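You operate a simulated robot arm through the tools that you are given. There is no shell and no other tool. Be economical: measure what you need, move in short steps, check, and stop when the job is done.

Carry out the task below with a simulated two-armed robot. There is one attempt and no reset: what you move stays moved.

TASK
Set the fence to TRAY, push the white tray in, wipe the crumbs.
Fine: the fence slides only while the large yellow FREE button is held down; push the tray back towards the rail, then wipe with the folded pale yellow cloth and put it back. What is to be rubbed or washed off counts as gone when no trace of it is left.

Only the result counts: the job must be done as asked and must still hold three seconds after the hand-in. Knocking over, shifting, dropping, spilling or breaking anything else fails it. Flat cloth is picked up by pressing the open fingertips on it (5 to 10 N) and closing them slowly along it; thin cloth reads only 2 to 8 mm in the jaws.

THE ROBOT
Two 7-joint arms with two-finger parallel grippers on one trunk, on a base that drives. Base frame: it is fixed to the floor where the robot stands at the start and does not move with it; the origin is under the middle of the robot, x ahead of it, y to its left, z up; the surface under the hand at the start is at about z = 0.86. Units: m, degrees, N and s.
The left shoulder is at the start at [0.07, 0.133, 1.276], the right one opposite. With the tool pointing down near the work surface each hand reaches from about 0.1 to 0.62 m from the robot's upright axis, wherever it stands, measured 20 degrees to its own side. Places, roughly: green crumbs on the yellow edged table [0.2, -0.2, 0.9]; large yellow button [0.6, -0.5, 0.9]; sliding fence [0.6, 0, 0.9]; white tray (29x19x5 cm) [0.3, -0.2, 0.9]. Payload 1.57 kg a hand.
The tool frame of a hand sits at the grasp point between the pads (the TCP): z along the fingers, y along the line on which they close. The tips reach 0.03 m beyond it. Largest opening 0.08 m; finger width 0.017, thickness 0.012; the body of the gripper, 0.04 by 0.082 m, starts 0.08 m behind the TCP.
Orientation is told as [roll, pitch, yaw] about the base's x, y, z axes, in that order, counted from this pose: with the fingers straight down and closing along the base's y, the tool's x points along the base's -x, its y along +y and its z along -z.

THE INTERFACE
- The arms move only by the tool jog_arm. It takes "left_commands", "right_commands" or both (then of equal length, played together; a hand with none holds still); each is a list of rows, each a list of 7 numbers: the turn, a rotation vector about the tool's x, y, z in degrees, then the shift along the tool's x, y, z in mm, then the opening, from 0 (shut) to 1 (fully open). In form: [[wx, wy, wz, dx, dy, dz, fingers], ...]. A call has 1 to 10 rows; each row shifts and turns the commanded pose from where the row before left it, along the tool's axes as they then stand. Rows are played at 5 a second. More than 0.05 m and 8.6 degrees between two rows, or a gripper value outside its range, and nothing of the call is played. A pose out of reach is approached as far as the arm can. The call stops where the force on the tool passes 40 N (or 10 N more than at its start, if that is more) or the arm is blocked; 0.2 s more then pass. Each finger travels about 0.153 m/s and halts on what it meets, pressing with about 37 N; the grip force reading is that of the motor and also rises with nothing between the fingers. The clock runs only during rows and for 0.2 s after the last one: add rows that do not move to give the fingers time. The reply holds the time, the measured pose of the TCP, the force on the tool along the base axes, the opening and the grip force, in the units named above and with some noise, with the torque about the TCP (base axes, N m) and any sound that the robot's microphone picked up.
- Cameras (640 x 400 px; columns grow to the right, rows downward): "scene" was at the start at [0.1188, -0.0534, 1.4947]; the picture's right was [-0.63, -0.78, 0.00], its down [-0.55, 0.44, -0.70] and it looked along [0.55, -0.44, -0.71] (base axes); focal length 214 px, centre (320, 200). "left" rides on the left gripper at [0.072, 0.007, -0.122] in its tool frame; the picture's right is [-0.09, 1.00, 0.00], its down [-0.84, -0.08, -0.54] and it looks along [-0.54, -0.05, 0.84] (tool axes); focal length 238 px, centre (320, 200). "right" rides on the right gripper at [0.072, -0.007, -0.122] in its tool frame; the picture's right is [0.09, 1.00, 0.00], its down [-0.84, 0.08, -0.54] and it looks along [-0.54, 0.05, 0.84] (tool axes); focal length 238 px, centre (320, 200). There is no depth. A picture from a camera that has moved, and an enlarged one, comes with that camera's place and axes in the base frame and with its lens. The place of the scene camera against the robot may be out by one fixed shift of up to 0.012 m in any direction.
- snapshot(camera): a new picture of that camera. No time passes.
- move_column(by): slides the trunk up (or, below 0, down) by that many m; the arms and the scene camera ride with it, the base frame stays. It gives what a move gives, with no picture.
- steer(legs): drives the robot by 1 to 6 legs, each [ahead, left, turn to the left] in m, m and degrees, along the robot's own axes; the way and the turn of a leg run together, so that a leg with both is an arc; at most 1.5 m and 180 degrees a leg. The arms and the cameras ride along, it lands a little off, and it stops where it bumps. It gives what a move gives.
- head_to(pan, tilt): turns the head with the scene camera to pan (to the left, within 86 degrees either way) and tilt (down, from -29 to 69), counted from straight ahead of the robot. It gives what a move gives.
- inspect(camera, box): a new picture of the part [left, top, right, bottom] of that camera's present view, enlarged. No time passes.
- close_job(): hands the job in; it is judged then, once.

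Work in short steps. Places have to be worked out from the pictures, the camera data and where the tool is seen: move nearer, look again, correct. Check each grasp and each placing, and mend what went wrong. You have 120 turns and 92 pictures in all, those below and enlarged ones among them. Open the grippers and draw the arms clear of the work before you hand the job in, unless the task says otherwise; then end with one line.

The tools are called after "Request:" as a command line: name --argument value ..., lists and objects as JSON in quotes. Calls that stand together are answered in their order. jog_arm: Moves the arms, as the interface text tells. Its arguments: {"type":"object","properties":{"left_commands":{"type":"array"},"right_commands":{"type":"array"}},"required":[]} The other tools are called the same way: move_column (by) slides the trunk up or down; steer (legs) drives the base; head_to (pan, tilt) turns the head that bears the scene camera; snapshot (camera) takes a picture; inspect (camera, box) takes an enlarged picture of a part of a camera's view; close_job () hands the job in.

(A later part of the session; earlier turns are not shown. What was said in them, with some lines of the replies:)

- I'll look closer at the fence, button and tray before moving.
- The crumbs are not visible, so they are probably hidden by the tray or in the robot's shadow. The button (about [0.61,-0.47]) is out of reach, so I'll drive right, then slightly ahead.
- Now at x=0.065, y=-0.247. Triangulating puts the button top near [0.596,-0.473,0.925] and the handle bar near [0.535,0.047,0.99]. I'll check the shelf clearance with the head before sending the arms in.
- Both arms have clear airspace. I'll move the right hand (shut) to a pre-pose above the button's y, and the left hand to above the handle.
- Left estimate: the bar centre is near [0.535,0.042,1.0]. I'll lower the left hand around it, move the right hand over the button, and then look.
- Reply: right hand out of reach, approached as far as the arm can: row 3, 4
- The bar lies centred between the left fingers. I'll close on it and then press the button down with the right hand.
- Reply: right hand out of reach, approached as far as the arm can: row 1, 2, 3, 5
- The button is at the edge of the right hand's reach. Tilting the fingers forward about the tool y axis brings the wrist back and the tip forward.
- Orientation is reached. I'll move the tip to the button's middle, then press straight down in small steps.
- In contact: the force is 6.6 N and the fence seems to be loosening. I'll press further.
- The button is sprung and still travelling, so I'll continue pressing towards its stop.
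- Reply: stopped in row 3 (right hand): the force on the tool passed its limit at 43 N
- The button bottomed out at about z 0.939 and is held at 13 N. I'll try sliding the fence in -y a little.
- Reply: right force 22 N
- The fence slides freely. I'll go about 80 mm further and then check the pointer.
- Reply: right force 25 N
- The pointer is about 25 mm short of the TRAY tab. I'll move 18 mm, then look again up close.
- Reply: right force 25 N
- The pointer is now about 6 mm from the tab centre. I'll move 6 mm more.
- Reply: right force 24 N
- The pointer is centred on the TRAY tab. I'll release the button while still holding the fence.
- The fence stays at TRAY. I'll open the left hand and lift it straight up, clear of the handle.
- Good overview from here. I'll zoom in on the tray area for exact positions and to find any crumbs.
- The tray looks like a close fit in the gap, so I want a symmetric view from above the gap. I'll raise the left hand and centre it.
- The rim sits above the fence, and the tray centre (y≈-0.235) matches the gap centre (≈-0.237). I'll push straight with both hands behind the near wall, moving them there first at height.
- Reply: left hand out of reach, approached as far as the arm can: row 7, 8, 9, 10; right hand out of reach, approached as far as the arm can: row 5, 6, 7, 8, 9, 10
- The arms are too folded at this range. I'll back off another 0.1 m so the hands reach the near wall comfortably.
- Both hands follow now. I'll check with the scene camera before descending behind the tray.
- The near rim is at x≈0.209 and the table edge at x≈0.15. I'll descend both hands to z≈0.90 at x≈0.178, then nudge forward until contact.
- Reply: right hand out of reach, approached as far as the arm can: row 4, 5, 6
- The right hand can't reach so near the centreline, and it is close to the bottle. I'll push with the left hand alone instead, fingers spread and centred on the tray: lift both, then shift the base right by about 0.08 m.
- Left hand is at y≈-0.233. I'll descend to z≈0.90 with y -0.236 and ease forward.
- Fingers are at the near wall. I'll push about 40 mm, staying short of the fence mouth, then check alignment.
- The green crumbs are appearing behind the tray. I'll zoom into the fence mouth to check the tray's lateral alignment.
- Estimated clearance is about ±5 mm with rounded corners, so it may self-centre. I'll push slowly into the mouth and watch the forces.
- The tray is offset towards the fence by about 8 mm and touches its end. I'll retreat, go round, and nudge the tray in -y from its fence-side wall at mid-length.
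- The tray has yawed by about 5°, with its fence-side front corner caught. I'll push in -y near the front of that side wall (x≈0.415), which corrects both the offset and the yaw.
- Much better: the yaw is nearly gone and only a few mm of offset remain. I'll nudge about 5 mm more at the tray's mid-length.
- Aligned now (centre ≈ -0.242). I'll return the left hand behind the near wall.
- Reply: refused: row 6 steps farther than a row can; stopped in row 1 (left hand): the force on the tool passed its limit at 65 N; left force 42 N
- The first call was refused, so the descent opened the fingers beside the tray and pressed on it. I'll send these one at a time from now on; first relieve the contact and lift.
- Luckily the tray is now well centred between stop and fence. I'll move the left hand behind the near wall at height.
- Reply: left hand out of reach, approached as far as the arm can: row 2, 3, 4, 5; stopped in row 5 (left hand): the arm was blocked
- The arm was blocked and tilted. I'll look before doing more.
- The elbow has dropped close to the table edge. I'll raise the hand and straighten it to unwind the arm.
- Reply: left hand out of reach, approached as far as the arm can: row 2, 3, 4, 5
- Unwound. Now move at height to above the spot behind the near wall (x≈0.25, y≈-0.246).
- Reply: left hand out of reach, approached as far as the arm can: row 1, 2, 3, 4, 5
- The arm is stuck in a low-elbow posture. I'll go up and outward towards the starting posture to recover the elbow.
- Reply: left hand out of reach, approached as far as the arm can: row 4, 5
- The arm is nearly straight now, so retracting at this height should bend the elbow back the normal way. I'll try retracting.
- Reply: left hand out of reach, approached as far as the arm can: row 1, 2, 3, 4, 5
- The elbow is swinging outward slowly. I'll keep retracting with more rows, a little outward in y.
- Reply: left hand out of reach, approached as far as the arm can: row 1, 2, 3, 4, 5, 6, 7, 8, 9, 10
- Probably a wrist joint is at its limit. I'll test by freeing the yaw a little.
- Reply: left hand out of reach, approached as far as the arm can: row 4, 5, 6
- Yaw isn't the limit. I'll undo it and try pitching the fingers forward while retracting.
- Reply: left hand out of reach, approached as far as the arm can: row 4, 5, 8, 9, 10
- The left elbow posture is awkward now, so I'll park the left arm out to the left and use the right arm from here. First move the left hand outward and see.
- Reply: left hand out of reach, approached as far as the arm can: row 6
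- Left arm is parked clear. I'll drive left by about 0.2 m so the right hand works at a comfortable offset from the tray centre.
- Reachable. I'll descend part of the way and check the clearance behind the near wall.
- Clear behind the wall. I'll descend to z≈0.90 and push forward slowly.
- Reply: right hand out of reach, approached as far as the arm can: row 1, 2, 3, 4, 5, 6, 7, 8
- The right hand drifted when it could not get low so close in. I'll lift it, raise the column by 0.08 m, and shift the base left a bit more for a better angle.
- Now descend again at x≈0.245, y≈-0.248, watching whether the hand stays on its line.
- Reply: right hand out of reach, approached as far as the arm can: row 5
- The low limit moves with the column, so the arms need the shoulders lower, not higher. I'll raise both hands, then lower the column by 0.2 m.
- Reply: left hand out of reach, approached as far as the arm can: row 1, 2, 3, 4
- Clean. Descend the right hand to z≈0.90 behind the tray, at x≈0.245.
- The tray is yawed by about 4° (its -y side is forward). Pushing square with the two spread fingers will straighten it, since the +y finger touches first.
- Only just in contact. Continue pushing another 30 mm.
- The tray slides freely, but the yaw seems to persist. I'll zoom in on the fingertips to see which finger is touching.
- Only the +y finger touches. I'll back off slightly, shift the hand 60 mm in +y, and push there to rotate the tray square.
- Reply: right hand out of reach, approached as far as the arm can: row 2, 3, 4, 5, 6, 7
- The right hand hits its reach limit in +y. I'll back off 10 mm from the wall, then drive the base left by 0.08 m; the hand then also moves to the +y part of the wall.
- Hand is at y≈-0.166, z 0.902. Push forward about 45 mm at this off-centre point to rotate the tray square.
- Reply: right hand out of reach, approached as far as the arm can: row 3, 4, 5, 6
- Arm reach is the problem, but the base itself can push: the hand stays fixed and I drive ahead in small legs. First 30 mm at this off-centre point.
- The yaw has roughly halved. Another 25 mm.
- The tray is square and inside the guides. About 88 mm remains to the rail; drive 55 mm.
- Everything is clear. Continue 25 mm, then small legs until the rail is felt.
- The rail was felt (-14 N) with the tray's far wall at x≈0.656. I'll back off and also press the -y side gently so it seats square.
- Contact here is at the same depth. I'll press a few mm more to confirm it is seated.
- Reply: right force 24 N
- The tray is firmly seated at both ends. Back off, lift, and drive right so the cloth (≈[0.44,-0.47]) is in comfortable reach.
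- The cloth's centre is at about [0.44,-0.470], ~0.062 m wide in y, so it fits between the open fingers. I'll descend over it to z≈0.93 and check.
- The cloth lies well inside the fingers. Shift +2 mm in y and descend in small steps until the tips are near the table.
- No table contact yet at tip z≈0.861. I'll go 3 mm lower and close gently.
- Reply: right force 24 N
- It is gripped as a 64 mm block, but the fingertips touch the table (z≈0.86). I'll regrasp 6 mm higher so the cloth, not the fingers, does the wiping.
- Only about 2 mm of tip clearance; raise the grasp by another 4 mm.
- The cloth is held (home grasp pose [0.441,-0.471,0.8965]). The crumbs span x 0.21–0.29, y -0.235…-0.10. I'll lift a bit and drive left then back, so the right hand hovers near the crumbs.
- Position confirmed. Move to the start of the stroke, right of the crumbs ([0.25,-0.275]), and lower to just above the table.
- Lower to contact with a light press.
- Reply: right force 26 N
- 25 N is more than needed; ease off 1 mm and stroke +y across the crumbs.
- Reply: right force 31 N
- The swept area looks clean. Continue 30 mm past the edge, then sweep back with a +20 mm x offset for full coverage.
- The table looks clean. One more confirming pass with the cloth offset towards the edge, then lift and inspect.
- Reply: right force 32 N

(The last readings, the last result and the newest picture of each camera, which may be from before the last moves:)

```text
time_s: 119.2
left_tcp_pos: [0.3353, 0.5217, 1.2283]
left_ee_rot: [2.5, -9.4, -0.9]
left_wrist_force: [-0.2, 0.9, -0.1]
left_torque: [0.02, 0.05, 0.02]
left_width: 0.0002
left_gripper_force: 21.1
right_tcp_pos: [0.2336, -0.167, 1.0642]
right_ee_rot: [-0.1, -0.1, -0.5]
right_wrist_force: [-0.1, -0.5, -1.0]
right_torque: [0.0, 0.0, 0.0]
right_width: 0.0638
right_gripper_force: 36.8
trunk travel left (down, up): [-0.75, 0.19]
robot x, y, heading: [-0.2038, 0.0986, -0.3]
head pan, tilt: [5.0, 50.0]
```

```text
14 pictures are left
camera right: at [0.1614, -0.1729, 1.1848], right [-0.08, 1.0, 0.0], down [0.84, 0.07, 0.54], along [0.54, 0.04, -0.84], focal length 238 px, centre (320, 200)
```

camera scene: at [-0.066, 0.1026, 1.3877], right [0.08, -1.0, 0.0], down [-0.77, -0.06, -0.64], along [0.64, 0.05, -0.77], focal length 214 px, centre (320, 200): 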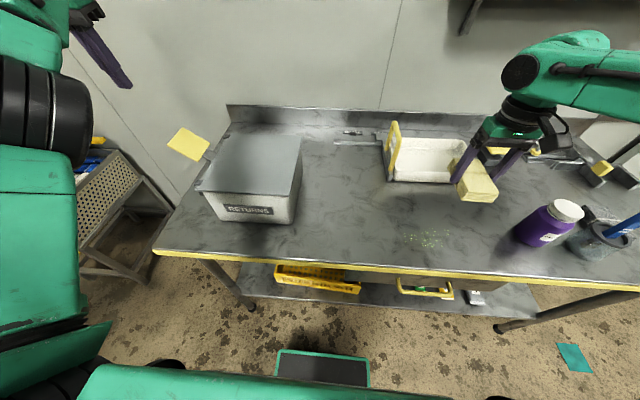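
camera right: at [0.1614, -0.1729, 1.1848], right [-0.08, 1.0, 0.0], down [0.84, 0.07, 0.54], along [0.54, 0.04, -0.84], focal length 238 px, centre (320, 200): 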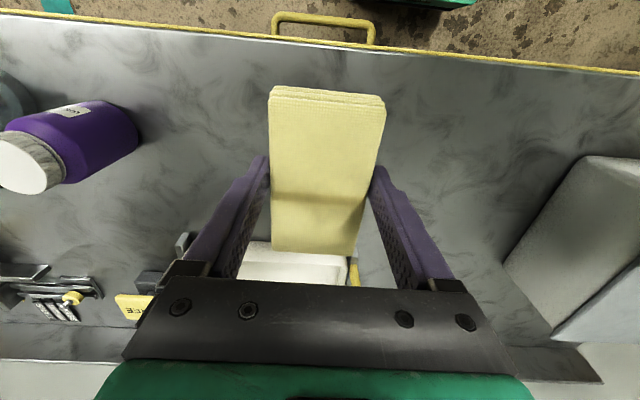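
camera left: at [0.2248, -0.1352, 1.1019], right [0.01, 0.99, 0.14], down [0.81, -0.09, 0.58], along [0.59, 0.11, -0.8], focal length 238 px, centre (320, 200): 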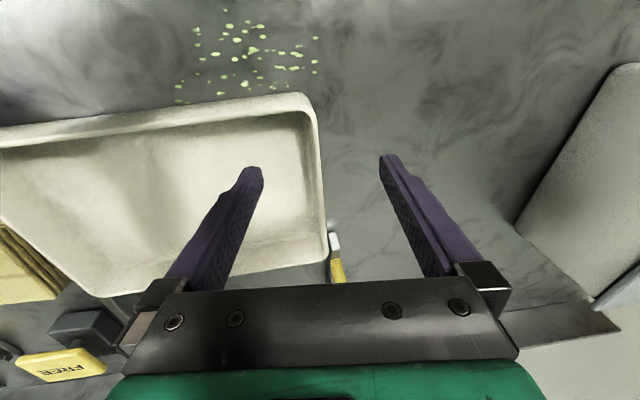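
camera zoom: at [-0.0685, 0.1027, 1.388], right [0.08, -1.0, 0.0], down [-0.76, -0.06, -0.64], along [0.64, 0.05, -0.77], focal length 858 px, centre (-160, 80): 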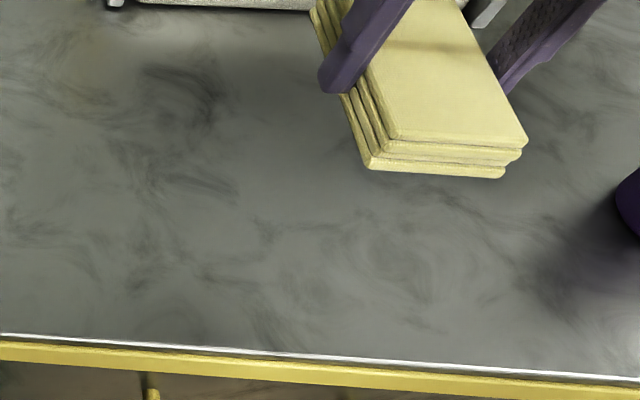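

No trace of green left. I'll bring the arm back to its carrying pose and drive the base back to put the cloth home at [0.441,-0.471].

Request:
jog_arm --right_commands '[[0, 0, 0, -20, -12, 0, 0], [0, 0, 0, -20, -12, 0, 0], [0, 0, 0, -19, -13, 0, 0], [0, 0, 0, 0, 0, 0, 0]]'

Request:
steer --legs '[[0.15, 0, 0], [0, -0.27, 0]]'

Request:
jog_arm --right_commands '[[0, 0, 0, 0, 0, 0, 0], [0, 0, 0, 0, 0, 0, 0]]'

```text
time_s: 120.2
left_tcp_pos: [0.335, 0.5204, 1.2296]
left_ee_rot: [2.5, -9.4, -0.8]
left_wrist_force: [0.0, -0.4, 0.7]
left_torque: [0.0, -0.04, -0.01]
left_width: 0.0004
left_gripper_force: 21.7
right_tcp_pos: [0.2903, -0.2033, 1.0649]
right_ee_rot: [-0.1, -0.2, -0.4]
right_wrist_force: [0.2, 0.5, -0.6]
right_torque: [-0.01, -0.05, -0.02]
right_width: 0.0639
right_gripper_force: 36.9
trunk travel left (down, up): [-0.75, 0.19]
robot x, y, heading: [-0.2042, 0.0995, -0.5]
head pan, tilt: [5.0, 50.0]
```

```text
time_s: 123.0
left_tcp_pos: [0.4812, 0.2496, 1.2275]
left_ee_rot: [2.5, -9.4, -0.9]
left_wrist_force: [-0.2, -0.3, 0.4]
left_torque: [0.0, -0.02, 0.0]
left_width: 0.0003
left_gripper_force: 21.3
right_tcp_pos: [0.4363, -0.4755, 1.0643]
right_ee_rot: [-0.2, -0.2, -0.6]
right_wrist_force: [0.5, 0.0, -0.5]
right_torque: [-0.01, -0.02, -0.03]
right_width: 0.0638
right_gripper_force: 36.5
trunk travel left (down, up): [-0.75, 0.19]
robot x, y, heading: [-0.0546, -0.1733, -0.6]
head pan, tilt: [5.0, 50.0]
```

```text
time_s: 123.6
left_tcp_pos: [0.4827, 0.2491, 1.2294]
left_ee_rot: [2.5, -9.4, -0.9]
left_wrist_force: [-0.8, -0.2, -0.2]
left_torque: [-0.01, 0.03, -0.04]
left_width: 0.0
left_gripper_force: 21.8
right_tcp_pos: [0.438, -0.4766, 1.0638]
right_ee_rot: [-0.2, -0.2, -0.5]
right_wrist_force: [0.4, 0.0, 0.2]
right_torque: [-0.03, 0.02, 0.0]
right_width: 0.0637
right_gripper_force: 37.2
trunk travel left (down, up): [-0.75, 0.19]
robot x, y, heading: [-0.0544, -0.176, -0.6]
head pan, tilt: [5.0, 50.0]
```

Correct by +3 mm x and +6 mm y, then lower to just above the home height.

Request:
jog_arm --right_commands '[[0, 0, -0.3, -3, 6, 30, 0], [0, 0, 0, 0, 0, 35, 0], [0, 0, 0, 0, 0, 35, 0], [0, 0, 0, 0, 0, 35, 0], [0, 0, 0, 0, 0, 20, 0], [0, 0, 0, 0, 0, 0, 0]]'

```text
time_s: 125.0
left_tcp_pos: [0.4804, 0.2496, 1.2284]
left_ee_rot: [2.5, -9.4, -1.0]
left_wrist_force: [0.2, -0.6, -0.4]
left_torque: [0.03, 0.01, -0.01]
left_width: 0.0
left_gripper_force: 20.7
right_tcp_pos: [0.44, -0.4712, 0.9084]
right_ee_rot: [-0.1, -0.1, -0.3]
right_wrist_force: [0.6, 0.1, 0.1]
right_torque: [-0.07, -0.02, 0.01]
right_width: 0.0637
right_gripper_force: 37.5
trunk travel left (down, up): [-0.75, 0.19]
robot x, y, heading: [-0.0576, -0.169, -0.3]
head pan, tilt: [5.0, 50.0]
```

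On target. Lower the last ~11 mm to contact, then open.

Request:
jog_arm --right_commands '[[0, 0, 0, 0, 0, 6, 0], [0, 0, 0, 0, 0, 4, 0], [0, 0, 0, 0, 0, 1.5, 0], [0, 0, 0, 0, 0, 0, 0]]'

Request:
jog_arm --right_commands '[[0, 0, 0, 0, 0, 0, 0.85], [0, 0, 0, 0, 0, 0, 0.95], [0, 0, 0, 0, 0, 0, 1], [0, 0, 0, 0, 0, -10, 1], [0, 0, 0, 0, 0, -30, 1], [0, 0, 0, 0, 0, -40, 1], [0, 0, 0, 0, 0, -40, 1], [0, 0, 0, 0, 0, -40, 1]]'

Request:
snapshot --camera "right"

```text
time_s: 126.0
left_tcp_pos: [0.4819, 0.2489, 1.2293]
left_ee_rot: [2.4, -9.5, -0.9]
left_wrist_force: [-0.1, 0.0, 0.7]
left_torque: [-0.01, 0.04, 0.02]
left_width: 0.0003
left_gripper_force: 21.1
right_tcp_pos: [0.4408, -0.4712, 0.8979]
right_ee_rot: [-0.1, -0.2, -0.3]
right_wrist_force: [0.1, -0.2, -0.3]
right_torque: [0.02, 0.0, 0.01]
right_width: 0.0636
right_gripper_force: 36.8
trunk travel left (down, up): [-0.75, 0.19]
robot x, y, heading: [-0.0555, -0.1718, -0.5]
head pan, tilt: [5.0, 50.0]
```

```text
time_s: 127.8
left_tcp_pos: [0.481, 0.2496, 1.2287]
left_ee_rot: [2.4, -9.4, -0.9]
left_wrist_force: [-0.2, -0.5, 0.2]
left_torque: [0.02, 0.0, 0.01]
left_width: 0.0
left_gripper_force: 21.5
right_tcp_pos: [0.4388, -0.4704, 1.0585]
right_ee_rot: [-0.1, -0.1, -0.3]
right_wrist_force: [-0.2, -0.5, 0.3]
right_torque: [-0.02, -0.01, 0.01]
right_width: 0.08
right_gripper_force: 0.0
trunk travel left (down, up): [-0.75, 0.19]
robot x, y, heading: [-0.0574, -0.1721, -0.5]
head pan, tilt: [5.0, 50.0]
```

```text
13 pictures are left
camera right: at [0.3664, -0.4768, 1.1796], right [-0.09, 1.0, 0.0], down [0.84, 0.07, 0.55], along [0.54, 0.04, -0.84], focal length 238 px, centre (320, 200)
```

right: 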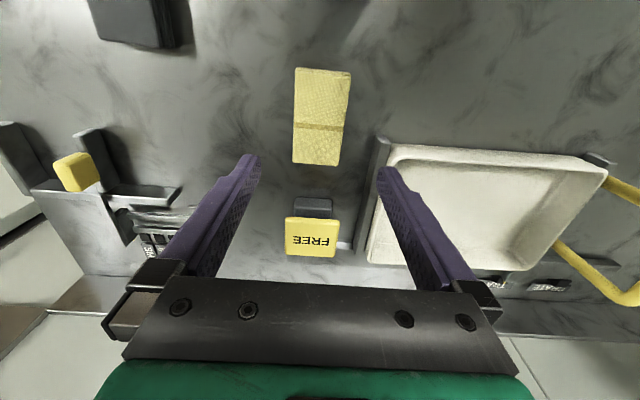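

The cloth is back in place. Now raise the right hand, open the left gripper, drive back clear, and do a final check.

Request:
jog_arm --left_commands '[[0, 0, 0, 0, 0, 0, 0.5], [0, 0, 0, 0, 0, 0, 1], [0, 0, 0, 0, 0, 0, 1]]' --right_commands '[[0, 0, 0, 0, 0, -40, 1], [0, 0, 0, 0, 0, -40, 1], [0, 0, 0, 0, 0, 0, 1]]'

Request:
steer --legs '[[-0.25, 0, 0]]'

Request:
head_to --pan 0 --tilt 40

Request:
snapshot --camera "scene"

```text
time_s: 128.6
left_tcp_pos: [0.4812, 0.248, 1.228]
left_ee_rot: [2.6, -9.4, -1.1]
left_wrist_force: [-0.1, -0.3, 0.1]
left_torque: [0.04, 0.04, -0.02]
left_width: 0.0798
left_gripper_force: 0.1
right_tcp_pos: [0.44, -0.4711, 1.1398]
right_ee_rot: [-0.1, -0.1, -0.3]
right_wrist_force: [0.3, -0.8, 0.3]
right_torque: [0.01, 0.01, 0.03]
right_width: 0.0802
right_gripper_force: 0.2
trunk travel left (down, up): [-0.75, 0.19]
robot x, y, heading: [-0.0556, -0.1706, -0.7]
head pan, tilt: [5.0, 50.0]
```

```text
time_s: 130.5
left_tcp_pos: [0.2321, 0.2517, 1.2277]
left_ee_rot: [2.5, -9.3, -0.9]
left_wrist_force: [0.6, -0.1, 0.4]
left_torque: [0.01, 0.02, 0.0]
left_width: 0.08
left_gripper_force: 0.0
right_tcp_pos: [0.1888, -0.4677, 1.1387]
right_ee_rot: [-0.1, -0.2, -0.3]
right_wrist_force: [1.1, 0.4, 0.2]
right_torque: [-0.02, -0.01, -0.02]
right_width: 0.0799
right_gripper_force: 0.0
trunk travel left (down, up): [-0.75, 0.19]
robot x, y, heading: [-0.307, -0.1721, -0.5]
head pan, tilt: [5.0, 50.0]
```

```text
time_s: 131.2
left_tcp_pos: [0.2295, 0.2509, 1.2292]
left_ee_rot: [2.4, -9.4, -0.9]
left_wrist_force: [0.3, 0.1, 0.9]
left_torque: [0.0, -0.03, -0.02]
left_width: 0.0802
left_gripper_force: 0.0
right_tcp_pos: [0.1881, -0.467, 1.1387]
right_ee_rot: [-0.1, -0.2, -0.3]
right_wrist_force: [0.5, 0.1, -0.2]
right_torque: [0.0, 0.0, 0.03]
right_width: 0.08
right_gripper_force: 0.1
trunk travel left (down, up): [-0.75, 0.19]
robot x, y, heading: [-0.3053, -0.1677, -0.5]
head pan, tilt: [0.0, 40.0]
```

```text
12 pictures are left
camera scene: at [-0.1667, -0.1737, 1.4022], right [-0.01, -1.0, 0.0], down [-0.64, 0.01, -0.77], along [0.77, -0.01, -0.64], focal length 214 px, centre (320, 200)
```

scene: 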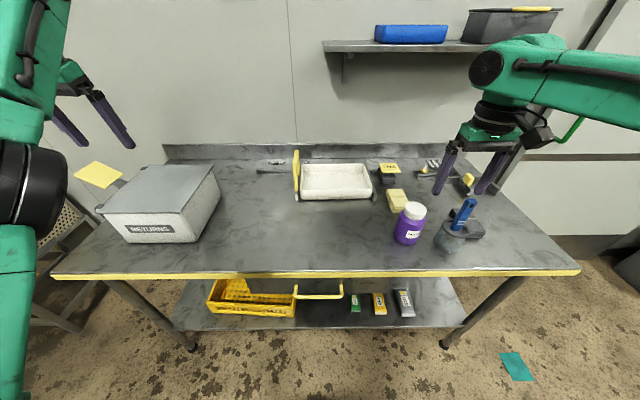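

All is clear and undisturbed. A last zoom on the fence pointer, tray and table surface.

Request:
inspect --camera "scene" --box '[250, 140, 420, 220]'

Request:
inspect --camera "scene" --box '[245, 150, 305, 180]'

Request:
inspect --camera "scene" --box '[220, 190, 420, 280]'

```text
3.76 times, centred on (335, 180) of scene
camera zoom: at [-0.1667, -0.1737, 1.4022], right [-0.01, -1.0, 0.0], down [-0.64, 0.01, -0.77], along [0.77, -0.01, -0.64], focal length 807 px, centre (264, 275)
```

zoom: 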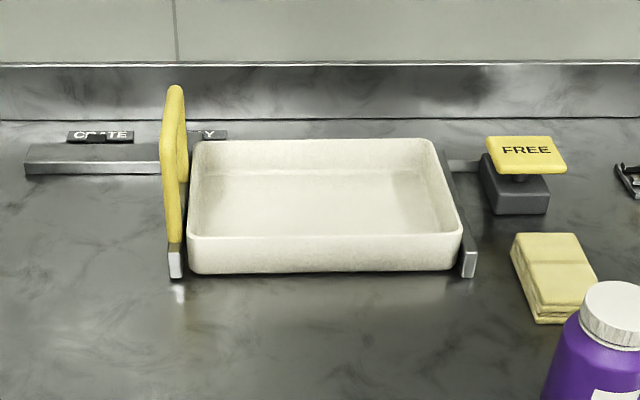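

```text
10.67 times, centred on (275, 165) of scene
camera zoom: at [-0.1667, -0.1737, 1.4022], right [-0.01, -1.0, 0.0], down [-0.64, 0.01, -0.77], along [0.77, -0.01, -0.64], focal length 2288 px, centre (800, 573)
```

zoom: 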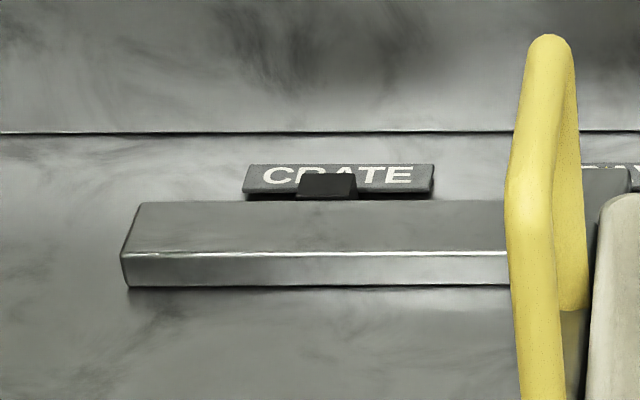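

```text
3.20 times, centred on (320, 235) of scene
camera zoom: at [-0.1667, -0.1737, 1.4022], right [-0.01, -1.0, 0.0], down [-0.64, 0.01, -0.77], along [0.77, -0.01, -0.64], focal length 686 px, centre (320, 88)
```

zoom: 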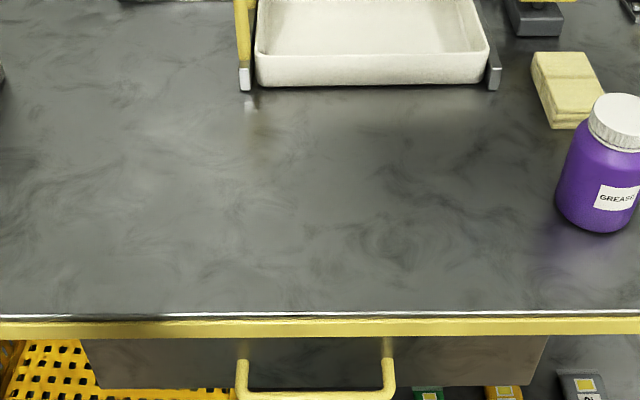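

The tray is seated between the stop and the fence, the table is clean, the cloth is home, and both hands are open and clear. The pointer is hidden behind the handle in this view, but it was on TRAY at release and the fence has been locked since, so I'll hand in.

Request:
close_job

```text
The job is handed in.
```

The job is handed in: the fence is set to TRAY, the white tray is pushed in against the rail, no green crumbs are visible on the table, and the yellow cloth is back in its place.
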